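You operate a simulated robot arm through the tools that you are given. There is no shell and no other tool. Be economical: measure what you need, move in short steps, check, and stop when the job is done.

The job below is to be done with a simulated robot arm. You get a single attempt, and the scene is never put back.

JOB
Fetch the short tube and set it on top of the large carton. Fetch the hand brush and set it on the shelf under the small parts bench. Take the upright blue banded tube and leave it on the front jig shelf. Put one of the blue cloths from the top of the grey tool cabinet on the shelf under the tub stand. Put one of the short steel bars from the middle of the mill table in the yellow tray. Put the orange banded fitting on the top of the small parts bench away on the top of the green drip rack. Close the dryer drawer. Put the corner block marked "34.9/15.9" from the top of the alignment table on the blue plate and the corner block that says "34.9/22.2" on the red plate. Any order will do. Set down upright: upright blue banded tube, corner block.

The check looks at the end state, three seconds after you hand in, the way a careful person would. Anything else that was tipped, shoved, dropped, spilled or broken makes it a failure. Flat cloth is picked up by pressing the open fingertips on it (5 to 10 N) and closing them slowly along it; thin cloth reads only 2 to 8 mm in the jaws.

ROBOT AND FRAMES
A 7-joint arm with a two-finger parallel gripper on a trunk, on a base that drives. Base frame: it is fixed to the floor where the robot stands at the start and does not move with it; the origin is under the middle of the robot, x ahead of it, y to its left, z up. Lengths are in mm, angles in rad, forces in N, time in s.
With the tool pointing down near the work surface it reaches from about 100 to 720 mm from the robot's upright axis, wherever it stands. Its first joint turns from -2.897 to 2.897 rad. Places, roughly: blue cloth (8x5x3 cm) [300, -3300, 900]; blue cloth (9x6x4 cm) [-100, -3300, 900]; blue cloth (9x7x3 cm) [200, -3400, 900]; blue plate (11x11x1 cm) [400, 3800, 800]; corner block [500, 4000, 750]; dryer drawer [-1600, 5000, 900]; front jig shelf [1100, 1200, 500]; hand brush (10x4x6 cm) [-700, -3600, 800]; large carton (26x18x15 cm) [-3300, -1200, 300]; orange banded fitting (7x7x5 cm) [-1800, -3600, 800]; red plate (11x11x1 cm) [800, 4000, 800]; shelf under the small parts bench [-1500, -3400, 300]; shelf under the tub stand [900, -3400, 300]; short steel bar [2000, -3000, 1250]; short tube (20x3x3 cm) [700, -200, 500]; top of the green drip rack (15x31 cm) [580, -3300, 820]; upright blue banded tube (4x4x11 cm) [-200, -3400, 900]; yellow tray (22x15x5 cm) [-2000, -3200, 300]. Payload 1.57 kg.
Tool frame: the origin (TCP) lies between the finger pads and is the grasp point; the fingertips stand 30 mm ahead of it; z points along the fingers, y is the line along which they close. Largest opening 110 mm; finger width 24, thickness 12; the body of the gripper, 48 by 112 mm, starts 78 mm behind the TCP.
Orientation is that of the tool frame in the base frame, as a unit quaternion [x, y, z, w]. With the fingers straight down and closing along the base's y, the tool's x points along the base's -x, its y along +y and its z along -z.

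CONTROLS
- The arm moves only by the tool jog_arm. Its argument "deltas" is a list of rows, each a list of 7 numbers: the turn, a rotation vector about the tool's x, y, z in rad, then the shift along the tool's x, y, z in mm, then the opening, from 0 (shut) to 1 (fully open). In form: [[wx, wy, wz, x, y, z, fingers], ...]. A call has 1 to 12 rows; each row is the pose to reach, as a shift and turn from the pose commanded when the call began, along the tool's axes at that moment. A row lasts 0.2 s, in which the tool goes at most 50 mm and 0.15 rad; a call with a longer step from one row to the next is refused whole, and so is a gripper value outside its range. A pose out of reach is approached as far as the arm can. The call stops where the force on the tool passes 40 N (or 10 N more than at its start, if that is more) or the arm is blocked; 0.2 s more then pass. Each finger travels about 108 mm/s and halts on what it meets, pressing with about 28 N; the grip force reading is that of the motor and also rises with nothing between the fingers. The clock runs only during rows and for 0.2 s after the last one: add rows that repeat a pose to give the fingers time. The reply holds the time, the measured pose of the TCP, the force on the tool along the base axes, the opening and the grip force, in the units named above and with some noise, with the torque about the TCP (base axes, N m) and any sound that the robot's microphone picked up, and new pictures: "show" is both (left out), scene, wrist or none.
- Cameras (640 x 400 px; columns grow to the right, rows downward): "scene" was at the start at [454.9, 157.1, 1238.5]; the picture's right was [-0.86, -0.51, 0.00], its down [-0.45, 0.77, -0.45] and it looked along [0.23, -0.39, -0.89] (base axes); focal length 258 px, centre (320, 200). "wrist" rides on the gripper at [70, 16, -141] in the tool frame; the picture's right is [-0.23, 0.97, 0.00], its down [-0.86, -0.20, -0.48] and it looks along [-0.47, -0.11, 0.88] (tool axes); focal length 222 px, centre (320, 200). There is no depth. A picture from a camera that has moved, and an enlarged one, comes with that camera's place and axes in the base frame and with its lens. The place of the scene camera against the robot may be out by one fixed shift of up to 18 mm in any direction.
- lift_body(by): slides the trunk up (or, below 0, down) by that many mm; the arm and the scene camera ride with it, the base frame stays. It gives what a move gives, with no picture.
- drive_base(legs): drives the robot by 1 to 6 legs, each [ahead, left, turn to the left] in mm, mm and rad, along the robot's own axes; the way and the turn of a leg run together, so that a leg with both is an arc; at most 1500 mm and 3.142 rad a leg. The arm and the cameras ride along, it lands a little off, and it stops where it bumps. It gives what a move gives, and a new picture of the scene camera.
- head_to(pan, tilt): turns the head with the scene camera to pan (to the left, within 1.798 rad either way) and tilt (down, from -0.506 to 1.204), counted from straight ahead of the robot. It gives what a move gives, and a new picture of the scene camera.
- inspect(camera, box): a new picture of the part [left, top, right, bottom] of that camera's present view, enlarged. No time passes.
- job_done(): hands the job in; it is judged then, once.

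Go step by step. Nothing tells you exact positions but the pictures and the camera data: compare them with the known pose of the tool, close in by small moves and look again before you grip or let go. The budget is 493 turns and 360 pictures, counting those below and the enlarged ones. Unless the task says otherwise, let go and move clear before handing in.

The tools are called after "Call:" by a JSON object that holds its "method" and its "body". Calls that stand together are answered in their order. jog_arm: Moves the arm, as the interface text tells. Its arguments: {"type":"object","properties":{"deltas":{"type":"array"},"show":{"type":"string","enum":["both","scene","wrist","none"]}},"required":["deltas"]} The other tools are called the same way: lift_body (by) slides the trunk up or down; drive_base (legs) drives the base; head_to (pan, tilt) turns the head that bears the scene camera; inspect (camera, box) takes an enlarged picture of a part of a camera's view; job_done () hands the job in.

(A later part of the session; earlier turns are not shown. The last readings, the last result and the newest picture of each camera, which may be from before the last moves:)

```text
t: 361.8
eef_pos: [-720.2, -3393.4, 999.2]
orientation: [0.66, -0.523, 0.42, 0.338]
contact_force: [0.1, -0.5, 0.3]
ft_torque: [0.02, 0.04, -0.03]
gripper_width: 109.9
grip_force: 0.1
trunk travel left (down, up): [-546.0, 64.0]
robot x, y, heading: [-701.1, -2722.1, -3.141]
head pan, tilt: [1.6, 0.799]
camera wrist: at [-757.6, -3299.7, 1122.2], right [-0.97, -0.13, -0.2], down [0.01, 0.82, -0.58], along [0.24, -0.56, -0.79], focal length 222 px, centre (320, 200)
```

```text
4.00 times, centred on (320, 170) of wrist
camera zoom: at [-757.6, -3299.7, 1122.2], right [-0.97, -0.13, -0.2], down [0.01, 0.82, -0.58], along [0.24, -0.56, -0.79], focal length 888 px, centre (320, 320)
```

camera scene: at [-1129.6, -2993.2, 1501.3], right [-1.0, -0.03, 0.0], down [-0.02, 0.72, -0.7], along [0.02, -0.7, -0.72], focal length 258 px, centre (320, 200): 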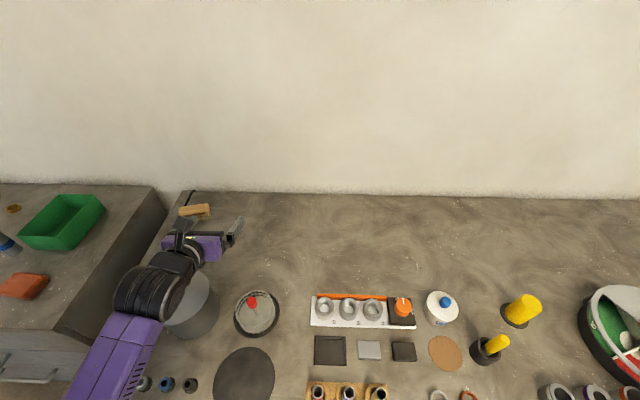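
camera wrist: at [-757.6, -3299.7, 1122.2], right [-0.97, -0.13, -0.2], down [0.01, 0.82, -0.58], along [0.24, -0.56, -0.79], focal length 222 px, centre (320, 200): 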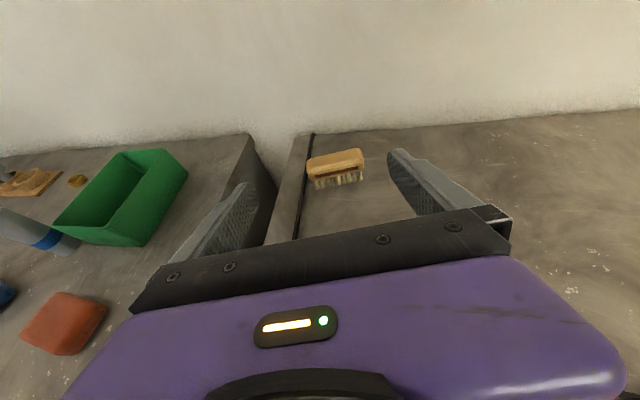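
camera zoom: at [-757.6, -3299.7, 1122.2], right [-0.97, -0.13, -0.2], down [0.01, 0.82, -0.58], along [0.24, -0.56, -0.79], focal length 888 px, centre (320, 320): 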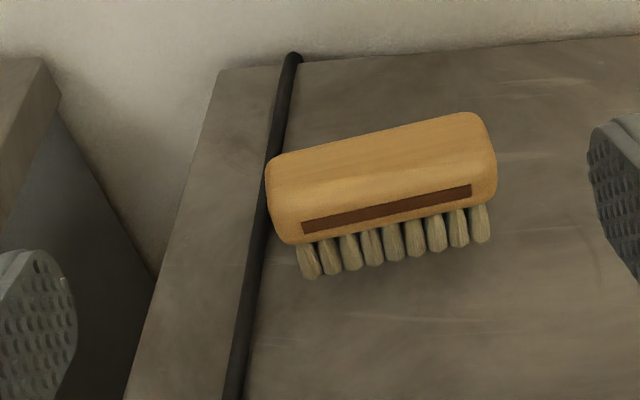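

Call:
{"method": "jog_arm", "body": {"deltas": [[0, 0, 0, 18, 3, 40, 1], [0, 0, 0, 37, 7, 80, 1], [0, 0, 0, 55, 10, 120, 1], [0, 0, 0, 73, 14, 159, 1]], "show": "wrist"}}

Call:
{"method": "inspect", "body": {"camera": "wrist", "box": [200, 130, 440, 280]}}

```text
t: 362.8
eef_pos: [-696.7, -3547.3, 1000.3]
orientation: [0.658, -0.523, 0.421, 0.339]
contact_force: [-0.8, -0.5, -0.5]
ft_torque: [0.04, -0.01, 0.02]
gripper_width: 110.0
grip_force: 0.1
out of reach, approached as far as the arm can: row 4
trunk travel left (down, up): [-546.0, 64.0]
robot x, y, heading: [-702.5, -2722.6, 3.143]
head pan, tilt: [1.6, 0.799]
camera wrist: at [-735.7, -3453.3, 1122.7], right [-0.97, -0.13, -0.2], down [0.01, 0.81, -0.58], along [0.24, -0.57, -0.79], focal length 222 px, centre (320, 200)
```

wrist: 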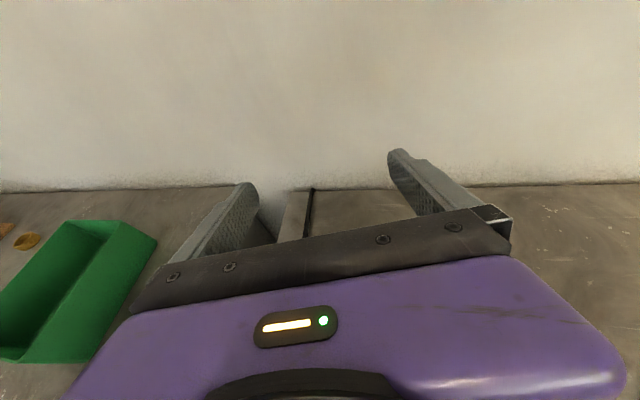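

```text
2.67 times, centred on (320, 205) of wrist
camera zoom: at [-735.7, -3453.3, 1122.7], right [-0.97, -0.13, -0.2], down [0.01, 0.81, -0.58], along [0.24, -0.57, -0.79], focal length 592 px, centre (320, 187)
```

zoom: 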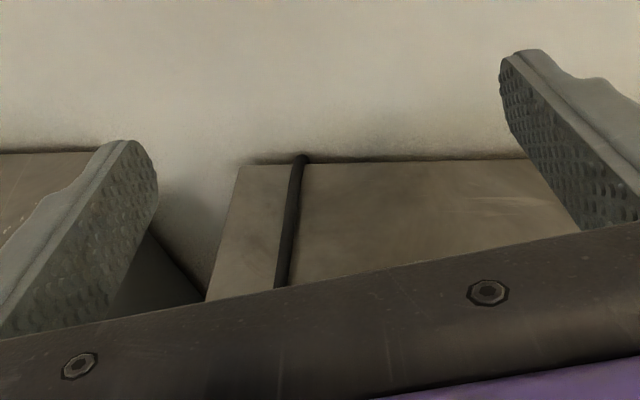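

Call:
{"method": "drive_base", "body": {"legs": [[0, 15, 0]]}}

Call:
{"method": "lift_body", "body": {"by": -75}}

Call:
{"method": "head_to", "body": {"pan": 1.2, "tilt": 0.8}}

Call:
{"method": "inspect", "body": {"camera": "wrist", "box": [160, 100, 480, 300]}}

```text
t: 363.6
eef_pos: [-699.4, -3561.8, 999.2]
orientation: [0.659, -0.523, 0.421, 0.338]
contact_force: [0.2, 0.0, -0.1]
ft_torque: [0.02, -0.03, -0.01]
gripper_width: 110.2
grip_force: 0.0
trunk travel left (down, up): [-546.0, 64.0]
robot x, y, heading: [-696.8, -2739.6, 3.138]
head pan, tilt: [1.6, 0.799]
camera scene: at [-1129.6, -3008.3, 1501.3], right [-1.0, -0.03, 0.0], down [-0.02, 0.72, -0.7], along [0.02, -0.7, -0.72], focal length 258 px, centre (320, 200)
```

scene: 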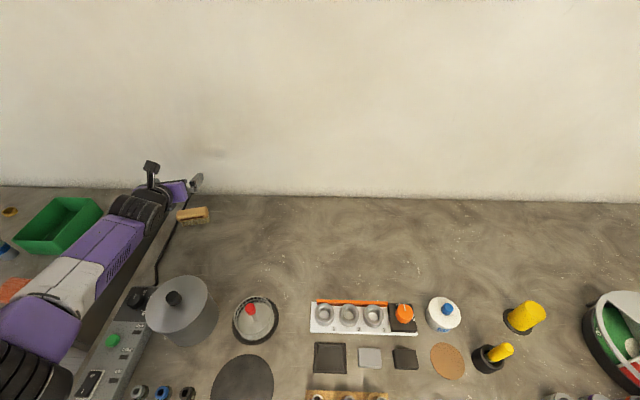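

```text
t: 364.7
eef_pos: [-697.6, -3561.3, 924.6]
orientation: [0.659, -0.523, 0.421, 0.339]
contact_force: [-0.1, 0.4, -0.3]
ft_torque: [0.02, 0.03, -0.01]
gripper_width: 110.1
grip_force: 0.0
trunk travel left (down, up): [-471.0, 139.0]
robot x, y, heading: [-699.2, -2739.6, 3.139]
head pan, tilt: [1.6, 0.799]
```

```text
t: 365.6
eef_pos: [-698.3, -3560.6, 924.0]
orientation: [0.659, -0.524, 0.421, 0.338]
contact_force: [-0.5, 0.0, 0.1]
ft_torque: [0.01, 0.02, 0.02]
gripper_width: 110.1
grip_force: 0.0
trunk travel left (down, up): [-471.0, 139.0]
robot x, y, heading: [-697.7, -2736.4, 3.139]
head pan, tilt: [1.201, 0.799]
camera scene: at [-1161.2, -3003.0, 1426.3], right [-0.93, 0.36, 0.0], down [0.26, 0.67, -0.7], along [-0.25, -0.65, -0.72], focal length 258 px, centre (320, 200)
```

scene: 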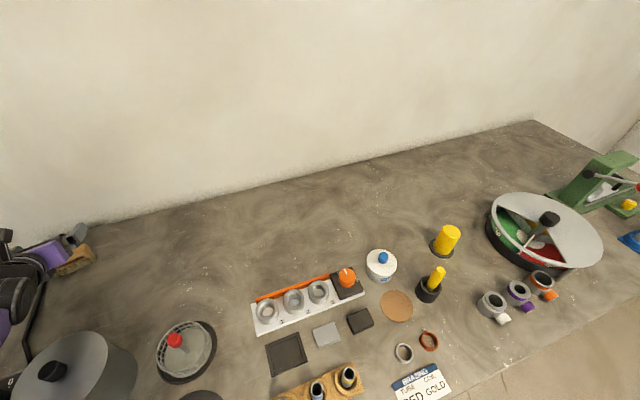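

```text
2.00 times, centred on (320, 200) of wrist
camera zoom: at [-735.6, -3468.0, 1046.8], right [-0.97, -0.13, -0.2], down [0.01, 0.82, -0.58], along [0.24, -0.57, -0.79], focal length 444 px, centre (320, 200)
```

zoom: 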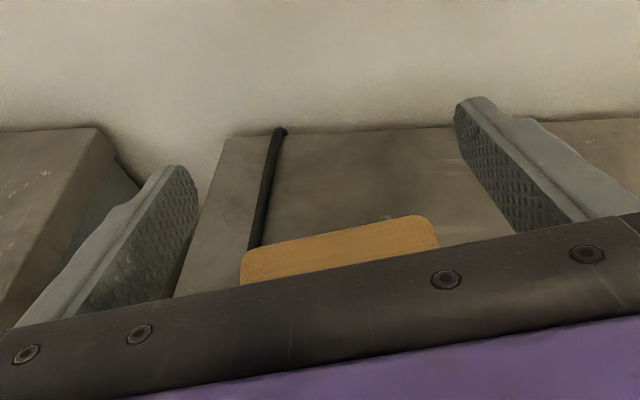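

Call:
{"method": "jog_arm", "body": {"deltas": [[0, 0, 0, -8.5, -4.7, -18.6, 1]], "show": "none"}}

Call:
{"method": "lift_body", "body": {"by": -40}}

Call:
{"method": "inspect", "body": {"camera": "wrist", "box": [160, 100, 480, 300]}}

```text
t: 366.0
eef_pos: [-699.8, -3539.8, 924.9]
orientation: [0.658, -0.524, 0.421, 0.339]
contact_force: [0.3, 0.0, 0.4]
ft_torque: [0.01, 0.0, 0.04]
gripper_width: 110.2
grip_force: 0.1
trunk travel left (down, up): [-471.0, 139.0]
robot x, y, heading: [-699.2, -2739.3, 3.141]
head pan, tilt: [1.201, 0.799]
```

```text
t: 366.8
eef_pos: [-698.6, -3540.1, 884.3]
orientation: [0.659, -0.523, 0.421, 0.339]
contact_force: [0.2, -0.9, 0.0]
ft_torque: [-0.05, -0.04, 0.0]
gripper_width: 109.9
grip_force: 0.1
trunk travel left (down, up): [-431.0, 179.0]
robot x, y, heading: [-699.7, -2741.5, 3.146]
head pan, tilt: [1.201, 0.799]
```

```text
2.00 times, centred on (320, 200) of wrist
camera zoom: at [-736.8, -3447.0, 1007.4], right [-0.97, -0.13, -0.2], down [0.01, 0.82, -0.58], along [0.24, -0.57, -0.79], focal length 444 px, centre (320, 200)
```

zoom: 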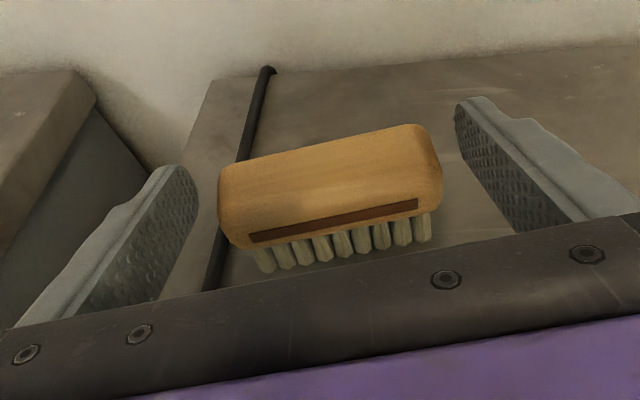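

Call:
{"method": "jog_arm", "body": {"deltas": [[0, 0, 0, -4, 0, 10, 1], [0, 0, 0, -8, 0, 20, 1], [0, 0, 0, -11, 0, 28, 1]], "show": "none"}}

Call:
{"method": "inspect", "body": {"camera": "wrist", "box": [160, 100, 480, 300]}}

```text
t: 367.6
eef_pos: [-705.5, -3553.5, 847.6]
orientation: [0.665, -0.527, 0.41, 0.335]
contact_force: [0.6, -0.3, 0.2]
ft_torque: [0.01, 0.01, 0.0]
gripper_width: 110.0
grip_force: 0.0
out of reach, approached as far as the arm can: row 3
trunk travel left (down, up): [-431.0, 179.0]
robot x, y, heading: [-700.7, -2737.7, -3.143]
head pan, tilt: [1.201, 0.799]
```

```text
2.00 times, centred on (320, 200) of wrist
camera zoom: at [-741.0, -3463.0, 973.2], right [-0.97, -0.12, -0.19], down [0.01, 0.83, -0.56], along [0.23, -0.55, -0.8], focal length 444 px, centre (320, 200)
```

zoom: 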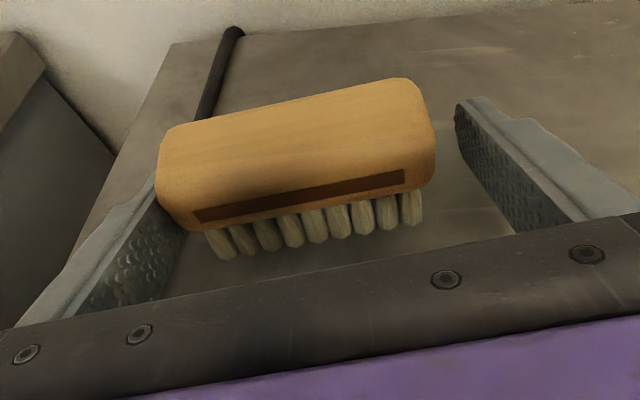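

Call:
{"method": "lift_body", "body": {"by": 18}}

Call:
{"method": "jog_arm", "body": {"deltas": [[0, 0, 0, 0, -9, 0, 1]], "show": "none"}}

Call:
{"method": "inspect", "body": {"camera": "wrist", "box": [160, 100, 480, 300]}}

```text
t: 368.2
eef_pos: [-704.4, -3554.9, 866.1]
orientation: [0.664, -0.527, 0.411, 0.335]
contact_force: [-0.1, -0.2, 0.1]
ft_torque: [0.0, -0.01, 0.0]
gripper_width: 110.1
grip_force: 0.0
trunk travel left (down, up): [-449.0, 161.0]
robot x, y, heading: [-700.5, -2735.5, 3.139]
head pan, tilt: [1.201, 0.799]
```

```text
t: 368.6
eef_pos: [-695.7, -3551.8, 867.1]
orientation: [0.665, -0.526, 0.411, 0.335]
contact_force: [-1.2, -0.4, -0.6]
ft_torque: [-0.04, -0.01, 0.03]
gripper_width: 109.9
grip_force: 0.2
trunk travel left (down, up): [-449.0, 161.0]
robot x, y, heading: [-701.2, -2734.8, 3.146]
head pan, tilt: [1.201, 0.799]
```

```text
2.00 times, centred on (320, 200) of wrist
camera zoom: at [-731.5, -3460.9, 991.9], right [-0.97, -0.12, -0.19], down [0.01, 0.83, -0.56], along [0.23, -0.55, -0.8], focal length 444 px, centre (320, 200)
```

zoom: 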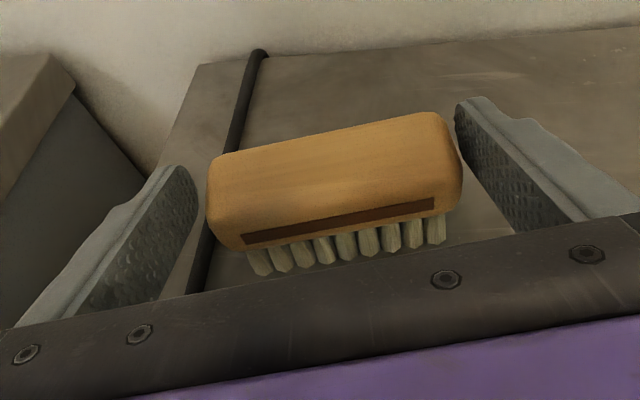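

The brush is centred between the fingers. Closing slowly on its ends.

Call:
{"method": "jog_arm", "body": {"deltas": [[0, 0, 0, 0, 0, 3, 0.95], [0, 0, 0, 0, 0, 3, 0.88], [0, 0, 0, 0, 0, 3, 0.8], [0, 0, 0, 0, 0, 3, 0.6], [0, 0, 0, 0, 0, 3, 0.6]], "show": "none"}}

Call:
{"method": "inspect", "body": {"camera": "wrist", "box": [160, 100, 480, 300]}}

```text
t: 369.8
eef_pos: [-694.2, -3552.0, 864.2]
orientation: [0.666, -0.525, 0.413, 0.334]
contact_force: [0.0, -1.3, 2.0]
ft_torque: [-0.06, -0.12, -0.05]
gripper_width: 94.5
grip_force: 28.1
out of reach, approached as far as the arm can: row 1
trunk travel left (down, up): [-449.0, 161.0]
robot x, y, heading: [-703.0, -2739.8, 3.14]
head pan, tilt: [1.201, 0.799]
```

```text
2.00 times, centred on (320, 200) of wrist
camera zoom: at [-731.4, -3461.0, 988.5], right [-0.97, -0.12, -0.19], down [0.01, 0.83, -0.56], along [0.23, -0.55, -0.8], focal length 444 px, centre (320, 200)
```

zoom: 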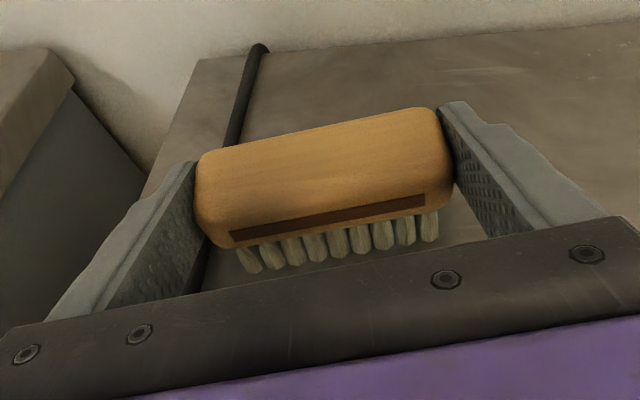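

Gripped at 94.5 mm. Lifting with the trunk.

Call:
{"method": "lift_body", "body": {"by": 150}}

Call:
{"method": "inspect", "body": {"camera": "wrist", "box": [160, 100, 480, 300]}}

```text
t: 371.6
eef_pos: [-694.8, -3551.3, 1012.8]
orientation: [0.666, -0.525, 0.412, 0.333]
contact_force: [1.0, -0.3, -0.4]
ft_torque: [0.02, 0.01, -0.03]
gripper_width: 94.5
grip_force: 28.5
trunk travel left (down, up): [-599.0, 11.0]
robot x, y, heading: [-700.1, -2736.2, 3.147]
head pan, tilt: [1.201, 0.799]
```

```text
2.00 times, centred on (320, 200) of wrist
camera zoom: at [-731.4, -3461.0, 1138.0], right [-0.97, -0.12, -0.19], down [0.01, 0.83, -0.56], along [0.23, -0.55, -0.8], focal length 444 px, centre (320, 200)
```

zoom: 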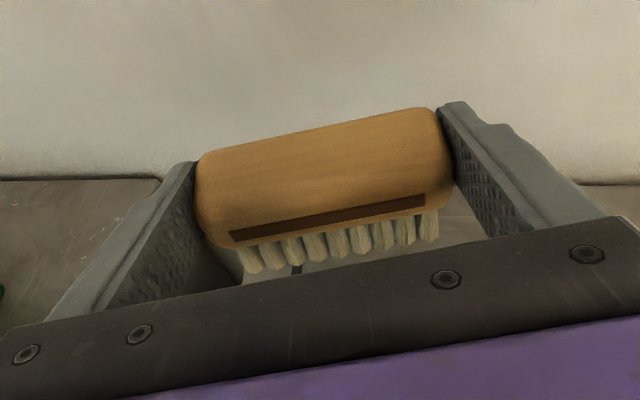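

The brush is held. Driving away from the bench, then lowering to the shelf level.

Call:
{"method": "drive_base", "body": {"legs": [[0, -590, 0]]}}

Call:
{"method": "jog_arm", "body": {"deltas": [[-0.1, 0, 0.045, -15, 0, -35, 0.6], [-0.196, 0, 0.088, -30, 0, -70, 0.6], [-0.196, 0, 0.088, -45, 0, -105, 0.6], [-0.196, 0, 0.088, -62, 0, -150, 0.6]], "show": "none"}}

Call:
{"method": "lift_body", "body": {"by": -400}}

Call:
{"method": "lift_body", "body": {"by": -198}}

Call:
{"method": "drive_base", "body": {"legs": [[330, 0, 0]]}}

Call:
{"method": "jog_arm", "body": {"deltas": [[0, 0, 0, 0, 0, 0, 0.6]], "show": "wrist"}}

```text
t: 375.1
eef_pos: [-702.3, -2986.7, 1013.6]
orientation: [0.663, -0.529, 0.411, 0.335]
contact_force: [-0.3, 0.4, -1.3]
ft_torque: [-0.01, 0.0, 0.04]
gripper_width: 94.5
grip_force: 27.8
trunk travel left (down, up): [-599.0, 11.0]
robot x, y, heading: [-701.7, -2175.3, 3.132]
head pan, tilt: [1.201, 0.799]
stopped in leg 1: the robot was blocked; the commanded pose is now the measured one
camera scene: at [-1164.4, -2432.9, 1554.2], right [-0.93, 0.37, 0.0], down [0.27, 0.67, -0.7], along [-0.26, -0.65, -0.72], focal length 258 px, centre (320, 200)
```

scene: 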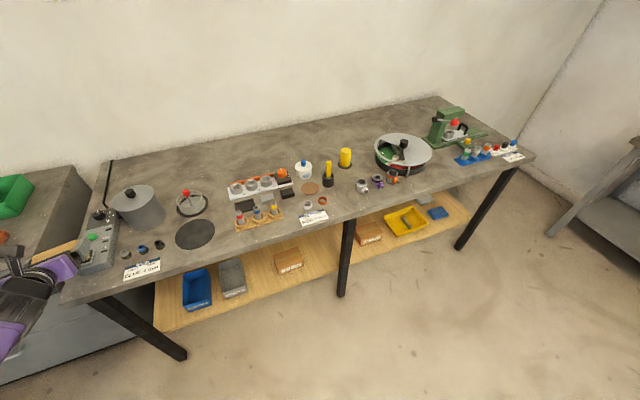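

```text
t: 376.1
eef_pos: [-736.2, -2826.3, 1024.1]
orientation: [0.603, -0.595, 0.371, 0.38]
contact_force: [1.0, 0.3, -0.8]
ft_torque: [0.04, 0.01, -0.03]
gripper_width: 94.2
grip_force: 27.7
out of reach, approached as far as the arm can: row 1
trunk travel left (down, up): [-599.0, 11.0]
robot x, y, heading: [-701.6, -2170.9, 3.133]
head pan, tilt: [1.201, 0.799]
```

```text
t: 379.9
eef_pos: [-738.8, -2825.3, 624.3]
orientation: [0.603, -0.594, 0.372, 0.38]
contact_force: [0.7, 0.0, -1.0]
ft_torque: [0.04, 0.0, 0.0]
gripper_width: 94.6
grip_force: 28.1
trunk travel left (down, up): [-199.0, 411.0]
robot x, y, heading: [-702.4, -2171.6, 3.132]
head pan, tilt: [1.201, 0.799]
```

```text
t: 382.0
eef_pos: [-737.8, -2826.6, 425.7]
orientation: [0.603, -0.595, 0.372, 0.38]
contact_force: [0.8, 0.2, -0.5]
ft_torque: [0.01, 0.02, 0.0]
gripper_width: 94.7
grip_force: 28.2
trunk travel left (down, up): [-1.0, 609.0]
robot x, y, heading: [-703.8, -2172.9, 3.128]
head pan, tilt: [1.201, 0.799]
```

```text
t: 384.2
eef_pos: [-1068.3, -2824.2, 425.9]
orientation: [0.604, -0.593, 0.372, 0.38]
contact_force: [0.3, -0.2, -0.6]
ft_torque: [0.03, 0.04, 0.0]
gripper_width: 94.9
grip_force: 28.1
trunk travel left (down, up): [-1.0, 609.0]
robot x, y, heading: [-1034.9, -2171.5, 3.134]
head pan, tilt: [1.201, 0.799]
camera scene: at [-1496.6, -2432.4, 956.3], right [-0.93, 0.37, 0.0], down [0.26, 0.67, -0.7], along [-0.26, -0.65, -0.72], focal length 258 px, centre (320, 200)
```

scene: 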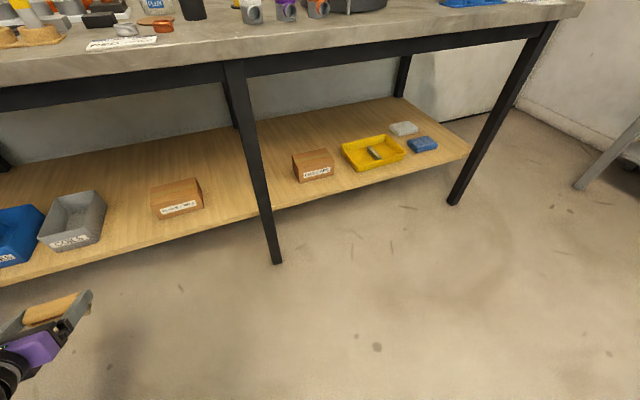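

```text
t: 384.6
eef_pos: [-1068.2, -2824.0, 426.8]
orientation: [0.605, -0.593, 0.372, 0.379]
contact_force: [0.7, 0.6, -1.3]
ft_torque: [0.03, 0.0, 0.01]
gripper_width: 94.7
grip_force: 27.9
trunk travel left (down, up): [-1.0, 609.0]
robot x, y, heading: [-1034.8, -2175.5, 3.134]
head pan, tilt: [1.201, 0.799]
camera wrist: at [-1083.5, -2727.1, 550.3], right [-0.98, 0.09, -0.19], down [0.18, 0.8, -0.56], along [0.1, -0.59, -0.8], focal length 222 px, centre (320, 200)
```

wrist: 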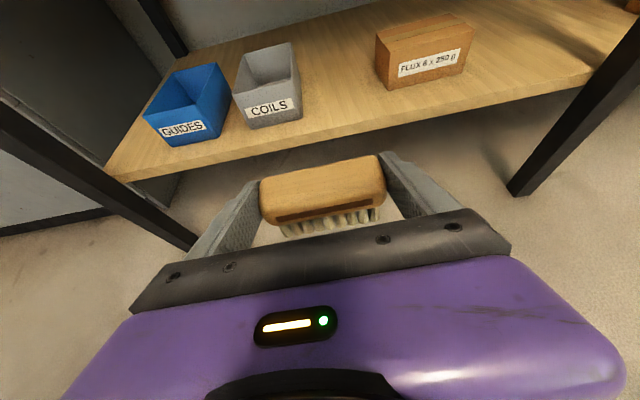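

Call:
{"method": "drive_base", "body": {"legs": [[54, 0, 0], [0, 335, 0]]}}

Call:
{"method": "jog_arm", "body": {"deltas": [[0, 0, 0, -18, 0, 9, 0.6], [0, 0, 0, -36, 0, 18, 0.6], [0, 0, 0, -54, 0, 27, 0.6]], "show": "wrist"}}

```text
t: 387.3
eef_pos: [-1132.3, -3152.5, 426.4]
orientation: [0.602, -0.596, 0.371, 0.381]
contact_force: [0.4, -0.4, -1.8]
ft_torque: [0.03, 0.0, 0.03]
gripper_width: 94.5
grip_force: 28.2
trunk travel left (down, up): [-1.0, 609.0]
robot x, y, heading: [-1092.0, -2497.6, 3.128]
head pan, tilt: [1.201, 0.799]
camera scene: at [-1556.6, -2756.5, 956.3], right [-0.93, 0.38, 0.0], down [0.27, 0.66, -0.7], along [-0.26, -0.65, -0.72], focal length 258 px, centre (320, 200)
```

scene: 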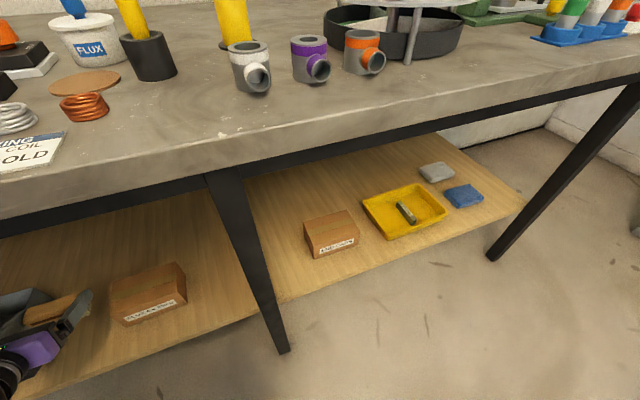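

```text
t: 388.1
eef_pos: [-1134.4, -3153.3, 363.5]
orientation: [0.602, -0.596, 0.37, 0.382]
contact_force: [0.3, 1.1, -0.8]
ft_torque: [-0.04, 0.0, 0.01]
gripper_width: 94.4
grip_force: 27.8
trunk travel left (down, up): [-1.0, 609.0]
robot x, y, heading: [-1092.8, -2500.8, 3.129]
head pan, tilt: [1.201, 0.799]
camera wrist: at [-1148.2, -3055.7, 488.4], right [-0.98, 0.1, -0.19], down [0.19, 0.8, -0.56], along [0.09, -0.59, -0.8], focal length 222 px, centre (320, 200)
```

wrist: 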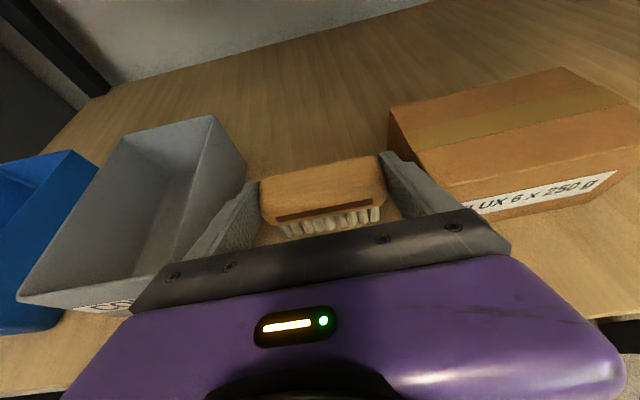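

Call:
{"method": "jog_arm", "body": {"deltas": [[0, 0, 0, -5, 0, 2.4, 0.6], [0, 0, 0, -10, 0, 4.8, 0.6], [0, 0, 0, -14, 0, 6.7, 0.6], [0, 0, 0, -18, 0, 8.6, 0.6]], "show": "none"}}

Call:
{"method": "jog_arm", "body": {"deltas": [[0, 0, 0, -2, 0, 1, 0.6], [0, 0, 0, -4, 0, 2, 0.6], [0, 0, 0, -6, 0, 3, 0.6], [0, 0, 0, -8, 0, 4, 0.6]], "show": "wrist"}}

```text
t: 389.1
eef_pos: [-1132.7, -3152.0, 346.2]
orientation: [0.601, -0.596, 0.371, 0.382]
contact_force: [-0.3, 1.3, 2.7]
ft_torque: [0.06, -0.14, 0.0]
gripper_width: 94.9
grip_force: 28.9
trunk travel left (down, up): [-1.0, 609.0]
robot x, y, heading: [-1092.5, -2497.2, 3.124]
head pan, tilt: [1.201, 0.799]
```

```text
t: 390.1
eef_pos: [-1132.8, -3151.8, 334.7]
orientation: [0.602, -0.596, 0.37, 0.381]
contact_force: [-1.7, 0.6, 16.1]
ft_torque: [0.03, -0.49, 0.04]
gripper_width: 95.0
grip_force: 28.2
trunk travel left (down, up): [-1.0, 609.0]
robot x, y, heading: [-1092.8, -2500.4, 3.13]
head pan, tilt: [1.201, 0.799]
camera wrist: at [-1147.5, -3055.9, 459.4], right [-0.98, 0.1, -0.19], down [0.19, 0.8, -0.56], along [0.09, -0.59, -0.8], focal length 222 px, centre (320, 200)
```

wrist: 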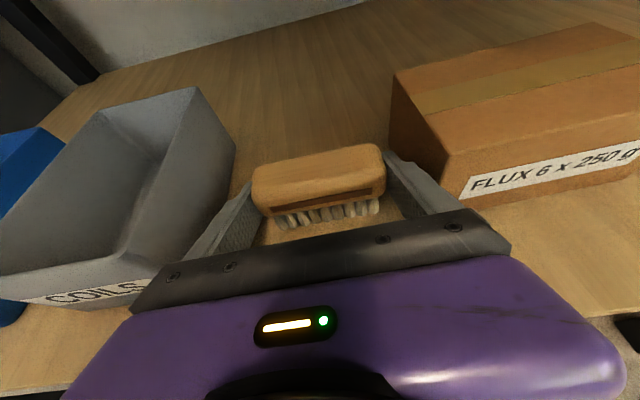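

Contact made; releasing the brush.

Call:
{"method": "jog_arm", "body": {"deltas": [[0, 0, 0, 2, 0, -1, 0.9], [0, 0, 0, 2, 0, -1, 0.97], [0, 0, 0, 2, 0, -1, 1], [0, 0, 0, 2, 0, -1, 1]], "show": "none"}}

Call:
{"method": "jog_arm", "body": {"deltas": [[0, 0, 0, 25, 0, -12, 1], [0, 0, 0, 60, 0, -28, 1], [0, 0, 0, 95, 0, -45, 1]], "show": "wrist"}}

```text
t: 391.1
eef_pos: [-1133.7, -3152.4, 337.4]
orientation: [0.602, -0.596, 0.37, 0.381]
contact_force: [0.6, 0.5, 0.2]
ft_torque: [-0.04, 0.02, 0.0]
gripper_width: 110.2
grip_force: 0.0
trunk travel left (down, up): [-1.0, 609.0]
robot x, y, heading: [-1090.3, -2498.0, 3.122]
head pan, tilt: [1.201, 0.799]
```

```text
t: 391.9
eef_pos: [-1129.4, -3154.6, 441.7]
orientation: [0.602, -0.596, 0.371, 0.381]
contact_force: [0.4, -0.6, -0.3]
ft_torque: [-0.01, 0.0, -0.01]
gripper_width: 110.0
grip_force: 0.0
trunk travel left (down, up): [-1.0, 609.0]
robot x, y, heading: [-1091.1, -2501.9, 3.131]
head pan, tilt: [1.201, 0.799]
camera wrist: at [-1144.4, -3058.1, 566.3], right [-0.98, 0.1, -0.19], down [0.19, 0.8, -0.56], along [0.09, -0.59, -0.8], focal length 222 px, centre (320, 200)
```

wrist: 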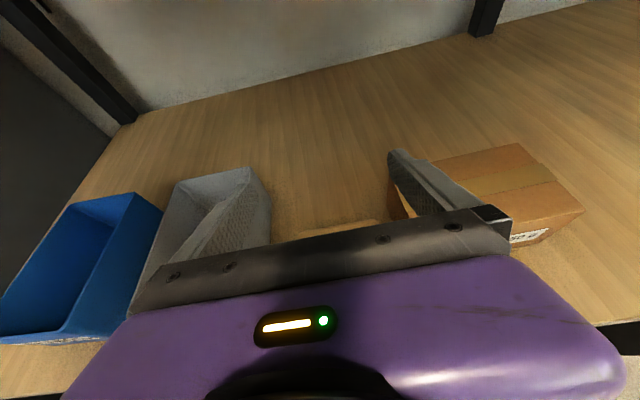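

Call:
{"method": "drive_base", "body": {"legs": [[0, -330, 0]]}}

Call:
{"method": "jog_arm", "body": {"deltas": [[0, 0, 0, 0, 0, 0, 0.7]], "show": "wrist"}}

Call:
{"method": "lift_body", "body": {"by": 400}}

Call:
{"method": "lift_body", "body": {"by": 170}}

Call:
{"method": "drive_base", "body": {"legs": [[-200, 60, 0], [-750, 0, 0]]}}

Call:
{"method": "head_to", "body": {"pan": 1.6, "tilt": 0.8}}

```text
t: 394.1
eef_pos: [-1122.8, -2829.1, 441.7]
orientation: [0.603, -0.594, 0.372, 0.38]
contact_force: [0.3, 0.2, 0.5]
ft_torque: [-0.05, 0.01, -0.04]
gripper_width: 110.1
grip_force: 0.0
trunk travel left (down, up): [-1.0, 609.0]
robot x, y, heading: [-1087.4, -2171.1, 3.13]
head pan, tilt: [1.201, 0.799]
camera scene: at [-1550.8, -2431.7, 956.3], right [-0.93, 0.37, 0.0], down [0.27, 0.67, -0.7], along [-0.26, -0.65, -0.72], focal length 258 px, centre (320, 200)
```

scene: 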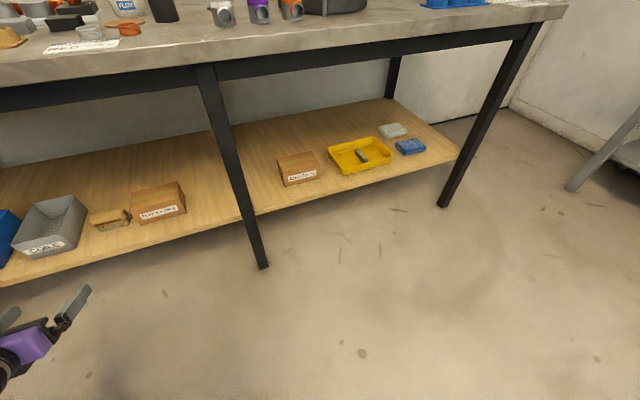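

```text
t: 394.5
eef_pos: [-1121.2, -2827.5, 441.2]
orientation: [0.603, -0.595, 0.371, 0.38]
contact_force: [0.4, 0.2, -0.2]
ft_torque: [0.02, -0.04, 0.0]
gripper_width: 77.0
grip_force: 0.0
trunk travel left (down, up): [-1.0, 609.0]
robot x, y, heading: [-1089.1, -2173.0, 3.132]
head pan, tilt: [1.201, 0.799]
camera wrist: at [-1137.0, -2731.0, 566.1], right [-0.98, 0.09, -0.19], down [0.19, 0.8, -0.56], along [0.1, -0.59, -0.8], focal length 222 px, centre (320, 200)
```

wrist: 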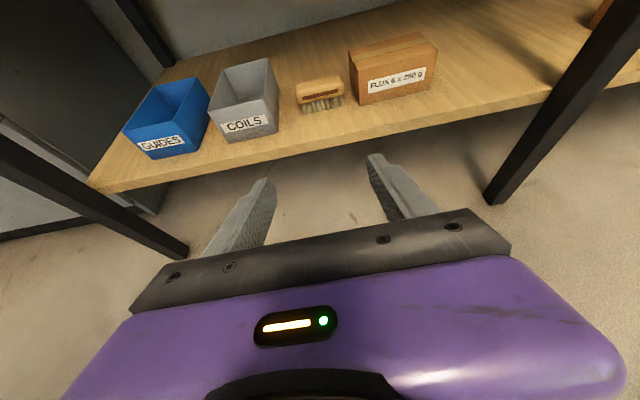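

```text
t: 398.3
eef_pos: [-1122.2, -2826.8, 841.0]
orientation: [0.604, -0.594, 0.372, 0.38]
contact_force: [-0.1, 0.5, -0.2]
ft_torque: [0.02, 0.0, 0.0]
gripper_width: 77.1
grip_force: 0.0
trunk travel left (down, up): [-401.0, 209.0]
robot x, y, heading: [-1087.4, -2174.2, 3.13]
head pan, tilt: [1.201, 0.799]
```

```text
t: 400.2
eef_pos: [-1121.5, -2827.0, 1011.9]
orientation: [0.604, -0.594, 0.372, 0.379]
contact_force: [0.4, -0.4, 0.1]
ft_torque: [-0.01, 0.01, -0.03]
gripper_width: 77.0
grip_force: 0.0
trunk travel left (down, up): [-571.0, 39.0]
robot x, y, heading: [-1084.8, -2172.8, 3.132]
head pan, tilt: [1.201, 0.799]
```

```text
t: 405.6
eef_pos: [-164.8, -2894.7, 1012.2]
orientation: [0.605, -0.593, 0.373, 0.379]
contact_force: [0.0, 0.5, 0.6]
ft_torque: [-0.03, -0.05, -0.01]
gripper_width: 77.0
grip_force: 0.1
trunk travel left (down, up): [-571.0, 39.0]
robot x, y, heading: [-135.5, -2238.3, 3.137]
head pan, tilt: [1.201, 0.799]
camera scene: at [-596.7, -2502.1, 1526.3], right [-0.93, 0.36, 0.0], down [0.26, 0.67, -0.7], along [-0.25, -0.65, -0.72], focal length 258 px, centre (320, 200)
```

scene: 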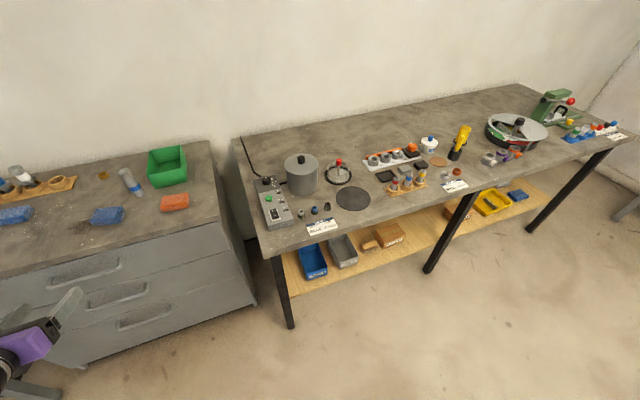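

```text
t: 406.4
eef_pos: [-164.3, -2895.0, 1012.7]
orientation: [0.606, -0.592, 0.373, 0.379]
contact_force: [0.3, -0.3, -0.2]
ft_torque: [-0.02, 0.02, 0.03]
gripper_width: 77.1
grip_force: 0.1
trunk travel left (down, up): [-571.0, 39.0]
robot x, y, heading: [-136.1, -2236.9, 3.139]
head pan, tilt: [1.6, 0.799]
camera scene: at [-565.1, -2507.6, 1526.3], right [-1.0, -0.03, 0.0], down [-0.02, 0.72, -0.7], along [0.02, -0.7, -0.72], focal length 258 px, centre (320, 200)
```

scene: 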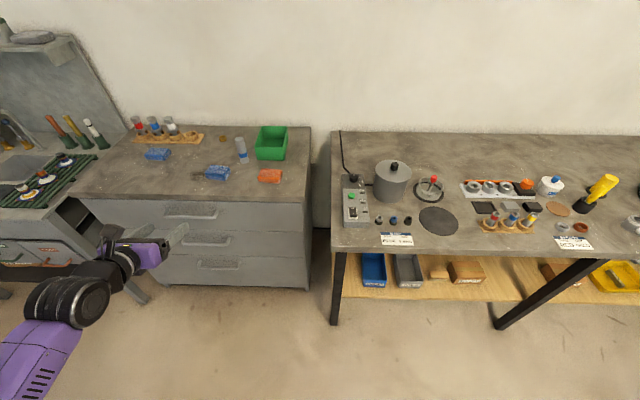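

The brush is on the shelf between the bins. Next, the upright blue-banded tube stands at about (−207,−3394). Moving in.

Call:
{"method": "drive_base", "body": {"legs": [[40, 400, 0]]}}

Call:
{"method": "jog_arm", "body": {"deltas": [[0, 0, 0, 0, 0, 0, 0.7]], "show": "wrist"}}

```text
t: 408.9
eef_pos: [-196.9, -3291.7, 1012.1]
orientation: [0.609, -0.589, 0.374, 0.377]
contact_force: [0.3, -0.2, 0.3]
ft_torque: [0.02, -0.02, 0.01]
gripper_width: 77.2
grip_force: 0.0
trunk travel left (down, up): [-571.0, 39.0]
robot x, y, heading: [-176.7, -2633.5, -3.134]
head pan, tilt: [1.6, 0.799]
camera scene: at [-600.6, -2909.2, 1526.3], right [-1.0, -0.04, 0.0], down [-0.03, 0.72, -0.7], along [0.03, -0.7, -0.72], focal length 258 px, centre (320, 200)
```

scene: 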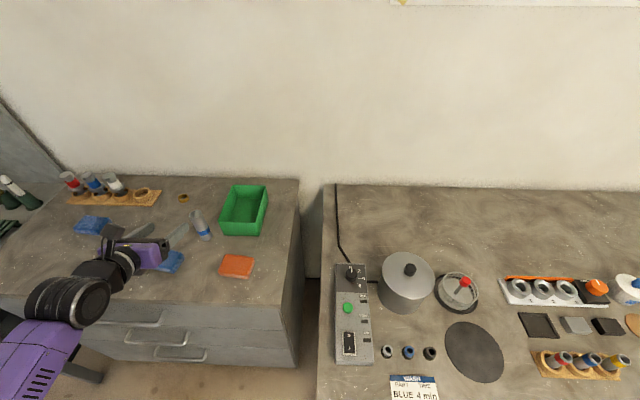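

```text
t: 409.3
eef_pos: [-196.5, -3291.1, 1012.2]
orientation: [0.61, -0.588, 0.375, 0.376]
contact_force: [0.6, -0.1, 0.0]
ft_torque: [0.0, 0.01, -0.01]
gripper_width: 77.1
grip_force: 0.0
trunk travel left (down, up): [-571.0, 39.0]
robot x, y, heading: [-171.8, -2635.8, -3.135]
head pan, tilt: [1.6, 0.799]
camera wrist: at [-213.3, -3195.8, 1136.0], right [-0.98, 0.08, -0.19], down [0.17, 0.81, -0.56], along [0.11, -0.59, -0.8], focal length 222 px, centre (320, 200)
```

wrist: 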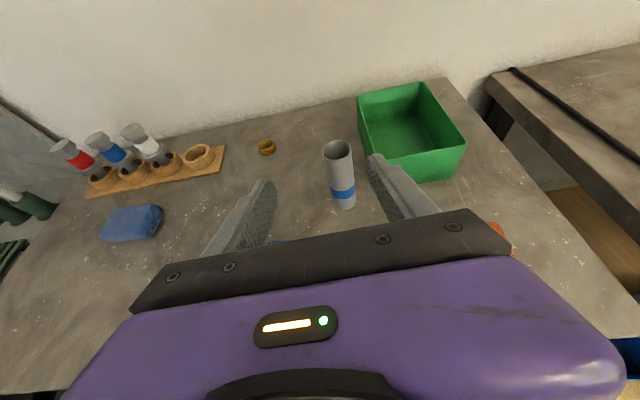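

Call:
{"method": "jog_arm", "body": {"deltas": [[0, 0, 0, -27, 7, 27, 0.55], [0, 0, 0, -54, 14, 54, 0.55], [0, 0, 0, -80, 19, 80, 0.55]], "show": "wrist"}}

```text
t: 410.1
eef_pos: [-214.7, -3330.2, 900.9]
orientation: [0.61, -0.588, 0.376, 0.376]
contact_force: [1.0, 0.8, -0.8]
ft_torque: [0.02, 0.01, -0.02]
gripper_width: 60.6
grip_force: 0.1
trunk travel left (down, up): [-571.0, 39.0]
robot x, y, heading: [-174.0, -2638.4, -3.134]
head pan, tilt: [1.6, 0.799]
camera wrist: at [-232.4, -3234.1, 1026.0], right [-0.98, 0.08, -0.19], down [0.17, 0.81, -0.57], along [0.11, -0.59, -0.8], focal length 222 px, centre (320, 200)
```

wrist: 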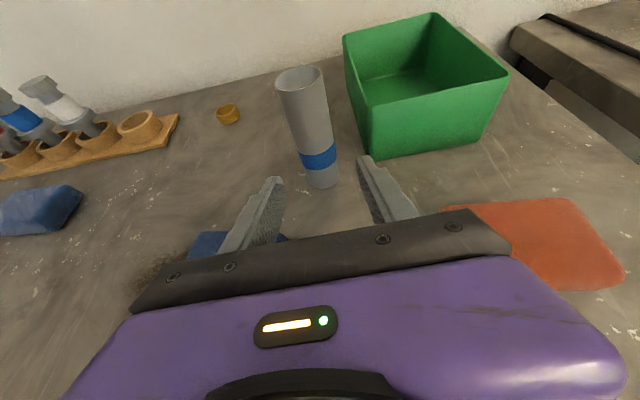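

Call:
{"method": "jog_arm", "body": {"deltas": [[0, 0, 0, 10, 0, 21, 0.55], [0, 0, 0, 20, 0, 42, 0.55], [0, 0, 0, 30, 0, 61, 0.55]], "show": "wrist"}}

```text
t: 410.9
eef_pos: [-214.0, -3400.5, 906.3]
orientation: [0.61, -0.587, 0.376, 0.377]
contact_force: [0.0, 0.6, 0.2]
ft_torque: [0.0, 0.01, -0.04]
gripper_width: 60.7
grip_force: 0.2
trunk travel left (down, up): [-571.0, 39.0]
robot x, y, heading: [-172.3, -2636.8, -3.136]
head pan, tilt: [1.6, 0.799]
camera wrist: at [-232.0, -3303.7, 1029.9], right [-0.98, 0.07, -0.19], down [0.17, 0.8, -0.57], along [0.11, -0.59, -0.8], focal length 222 px, centre (320, 200)
```

wrist: 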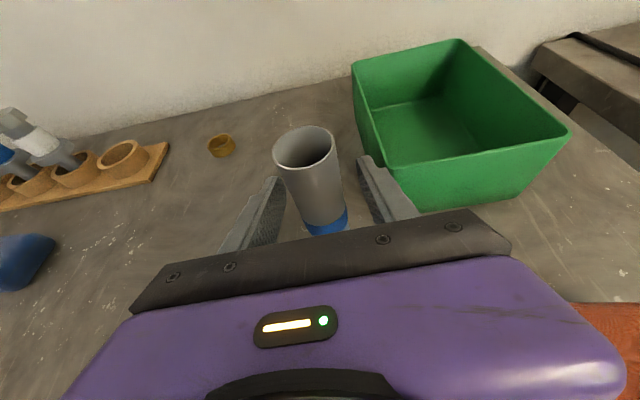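

Tube between the pads. Closing and lifting.

Call:
{"method": "jog_arm", "body": {"deltas": [[0, 0, 0, 0, 0, 0, 0.45], [0, 0, 0, 0, 0, 0, 0.35], [0, 0, 0, 0, 0, 0, 0.2], [0, 0, 0, 0, 0, 0, 0.2], [0, 0, 0, 0, 0, 0, 0.2]], "show": "none"}}

Call:
{"method": "jog_arm", "body": {"deltas": [[0, 0, 0, 15, 0, -7, 0.2], [0, 0, 0, 45, 0, -22, 0.2], [0, 0, 0, 80, 0, -40, 0.2]], "show": "wrist"}}

```text
t: 412.1
eef_pos: [-216.2, -3400.5, 903.9]
orientation: [0.609, -0.588, 0.376, 0.376]
contact_force: [-0.9, 0.2, 1.5]
ft_torque: [0.0, 0.03, 0.02]
gripper_width: 32.2
grip_force: 27.9
trunk travel left (down, up): [-571.0, 39.0]
robot x, y, heading: [-175.1, -2636.7, -3.128]
head pan, tilt: [1.6, 0.799]
```

```text
t: 412.9
eef_pos: [-212.9, -3396.2, 992.0]
orientation: [0.608, -0.59, 0.375, 0.377]
contact_force: [-0.2, -0.5, -0.5]
ft_torque: [-0.01, 0.01, 0.01]
gripper_width: 31.8
grip_force: 28.2
trunk travel left (down, up): [-571.0, 39.0]
robot x, y, heading: [-172.4, -2635.9, -3.131]
head pan, tilt: [1.6, 0.799]
camera wrist: at [-229.8, -3301.2, 1117.8], right [-0.98, 0.08, -0.19], down [0.17, 0.81, -0.56], along [0.11, -0.58, -0.8], focal length 222 px, centre (320, 200)
```

wrist: 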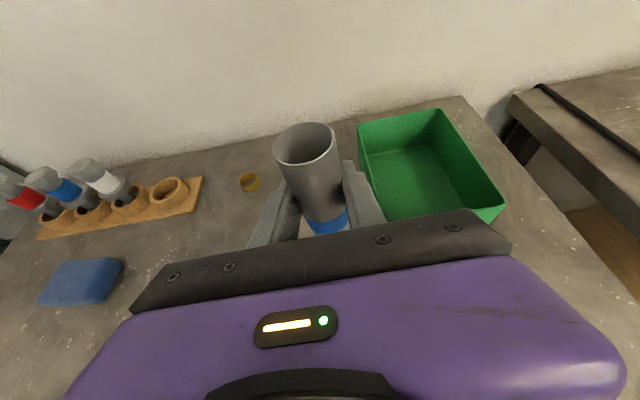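

The tube is held upright. I'll drive up the free corridor (x≈70) northward to the front jig.

Call:
{"method": "drive_base", "body": {"legs": [[0, -480, 0], [-240, 0, -0.01], [0, -1500, 0], [0, -1300, 0]]}}

```text
t: 415.8
eef_pos: [-216.7, -2930.8, 993.2]
orientation: [0.607, -0.591, 0.375, 0.378]
contact_force: [-0.6, -0.3, -1.3]
ft_torque: [-0.01, 0.0, -0.01]
gripper_width: 32.1
grip_force: 27.9
trunk travel left (down, up): [-571.0, 39.0]
robot x, y, heading: [-173.6, -2168.8, -3.137]
head pan, tilt: [1.6, 0.799]
stopped in leg 1: the robot was blocked; the commanded pose is now the measured one
camera scene: at [-601.4, -2441.1, 1526.3], right [-1.0, -0.03, 0.0], down [-0.02, 0.72, -0.7], along [0.02, -0.7, -0.72], focal length 258 px, centre (320, 200)
```

scene: 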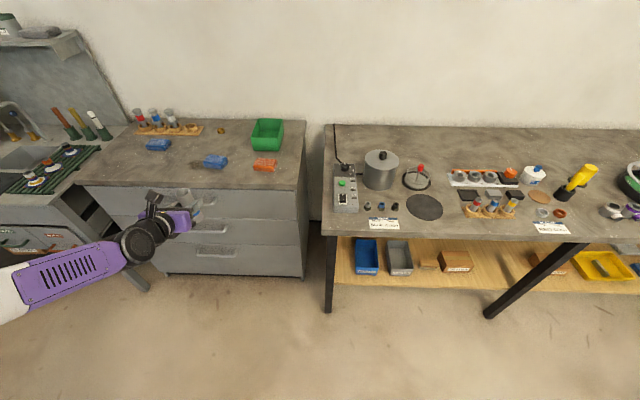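

Call:
{"method": "drive_base", "body": {"legs": [[0, 60, 0], [-270, 0, -0.005], [0, -1400, 0], [0, -1350, 0]]}}

```text
t: 427.2
eef_pos: [59.3, -1264.9, 997.7]
orientation: [0.6, -0.596, 0.372, 0.383]
contact_force: [0.1, -0.2, -1.9]
ft_torque: [-0.01, 0.03, -0.09]
gripper_width: 32.2
grip_force: 27.9
trunk travel left (down, up): [-571.0, 39.0]
robot x, y, heading: [116.4, -512.6, 3.118]
head pan, tilt: [1.6, 0.799]
stopped in leg 4: the robot was blocked; the commanded pose is now the measured one
camera scene: at [-318.8, -770.1, 1526.4], right [-1.0, 0.0, 0.0], down [0.0, 0.72, -0.7], along [0.0, -0.7, -0.72], focal length 258 px, centre (320, 200)
```

scene: 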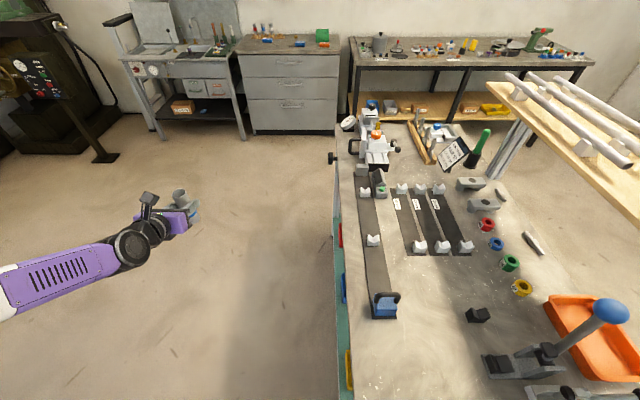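

Call:
{"method": "drive_base", "body": {"legs": [[0, 30, 0.02], [105, 0, 0], [0, -450, 0]]}}

```text
t: 429.8
eef_pos: [109.7, -1083.7, 982.3]
orientation: [0.625, -0.533, 0.466, 0.33]
contact_force: [-0.8, -0.5, -0.4]
ft_torque: [0.08, -0.02, 0.06]
gripper_width: 31.8
grip_force: 28.1
trunk travel left (down, up): [-571.0, 39.0]
robot x, y, heading: [50.6, -438.7, 3.071]
head pan, tilt: [1.6, 0.799]
stopped in leg 3: the robot was blocked; the commanded pose is now the measured one
camera scene: at [-405.0, -774.0, 1519.7], right [-1.0, 0.04, 0.0], down [0.03, 0.76, -0.65], along [-0.03, -0.65, -0.76], focal length 258 px, centre (320, 200)
```

scene: 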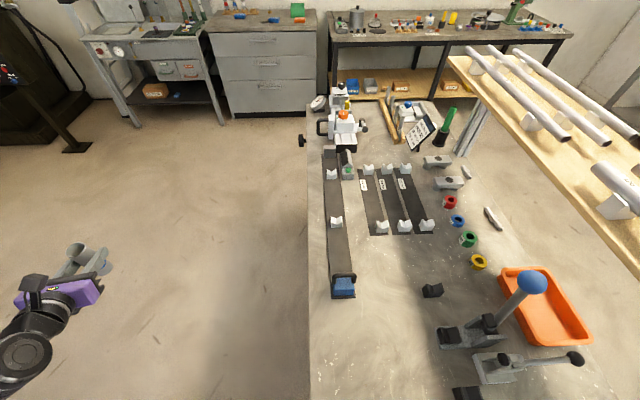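

Call:
{"method": "drive_base", "body": {"legs": [[0, 200, 0.05]]}}

Call:
{"method": "head_to", "body": {"pan": -1.5, "tilt": 0.4}}

```text
t: 430.5
eef_pos: [96.2, -973.6, 1008.2]
orientation: [0.623, -0.484, 0.481, 0.382]
contact_force: [0.8, 0.8, -2.7]
ft_torque: [-0.03, 0.02, -0.03]
gripper_width: 31.8
grip_force: 28.4
trunk travel left (down, up): [-571.0, 39.0]
robot x, y, heading: [47.8, -460.6, 3.06]
head pan, tilt: [1.6, 0.799]
stopped in leg 1: the robot was blocked; the commanded pose is now the measured one
camera scene: at [-404.9, -753.9, 1522.6], right [-1.0, 0.05, 0.0], down [0.04, 0.74, -0.67], along [-0.03, -0.67, -0.75], focal length 258 px, centre (320, 200)
```

scene: 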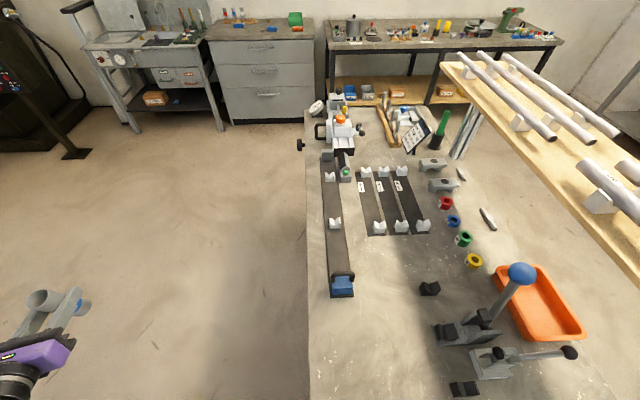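

```text
t: 433.2
eef_pos: [98.6, -984.4, 1006.0]
orientation: [0.623, -0.49, 0.479, 0.378]
contact_force: [-0.5, 0.4, -1.5]
ft_torque: [0.01, 0.0, -0.05]
gripper_width: 31.9
grip_force: 28.7
trunk travel left (down, up): [-571.0, 39.0]
robot x, y, heading: [54.4, -455.7, 3.061]
head pan, tilt: [-1.499, 0.4]
camera scene: at [-400.2, -585.8, 1564.4], right [1.0, -0.01, 0.0], down [0.0, -0.35, -0.94], along [0.01, 0.94, -0.35], focal length 258 px, centre (320, 200)
```

scene: 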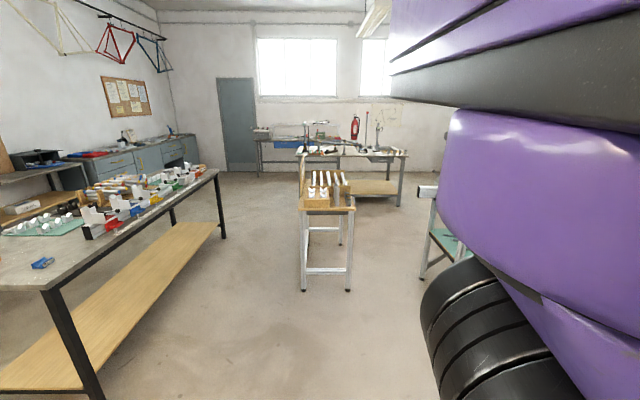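

The arm seems to be caught against the rear jig's cantilever beam (around (260,−330), z≈870). I'll look at the geometry before moving further.

Call:
{"method": "head_to", "body": {"pan": -1.79, "tilt": 0.9}}

Call:
{"method": "jog_arm", "body": {"deltas": [[0, 0, 0, 0, 0, 0, 0.2]], "show": "wrist"}}

```text
t: 434.1
eef_pos: [98.0, -986.7, 1004.9]
orientation: [0.622, -0.49, 0.48, 0.378]
contact_force: [-0.4, -0.5, -1.2]
ft_torque: [0.05, -0.01, 0.03]
gripper_width: 32.1
grip_force: 28.0
trunk travel left (down, up): [-571.0, 39.0]
robot x, y, heading: [53.1, -457.9, 3.062]
head pan, tilt: [-1.791, 0.901]
camera scene: at [-378.6, -604.1, 1520.7], right [0.96, -0.3, -0.01], down [-0.23, -0.72, -0.65], along [0.19, 0.63, -0.76], focal length 258 px, centre (320, 200)
```

scene: 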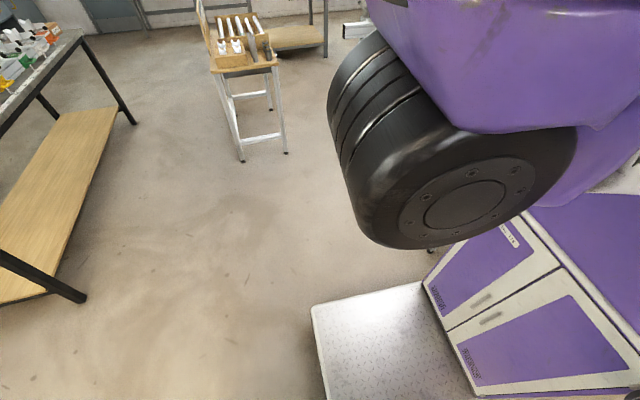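

```text
t: 434.5
eef_pos: [98.6, -985.3, 1005.5]
orientation: [0.623, -0.489, 0.481, 0.378]
contact_force: [0.2, -0.1, -0.7]
ft_torque: [-0.01, 0.0, -0.01]
gripper_width: 32.1
grip_force: 27.9
trunk travel left (down, up): [-571.0, 39.0]
robot x, y, heading: [50.8, -456.3, 3.058]
head pan, tilt: [-1.791, 0.901]
camera wrist: at [54.4, -872.8, 1108.9], right [-0.96, -0.17, -0.22], down [0.03, 0.71, -0.71], along [0.28, -0.69, -0.67], focal length 222 px, centre (320, 200)
```

wrist: 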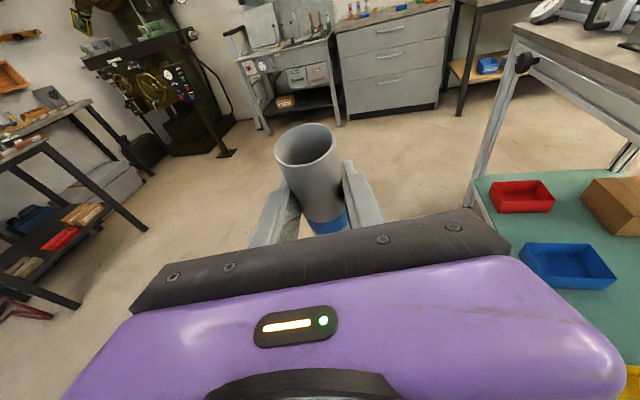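

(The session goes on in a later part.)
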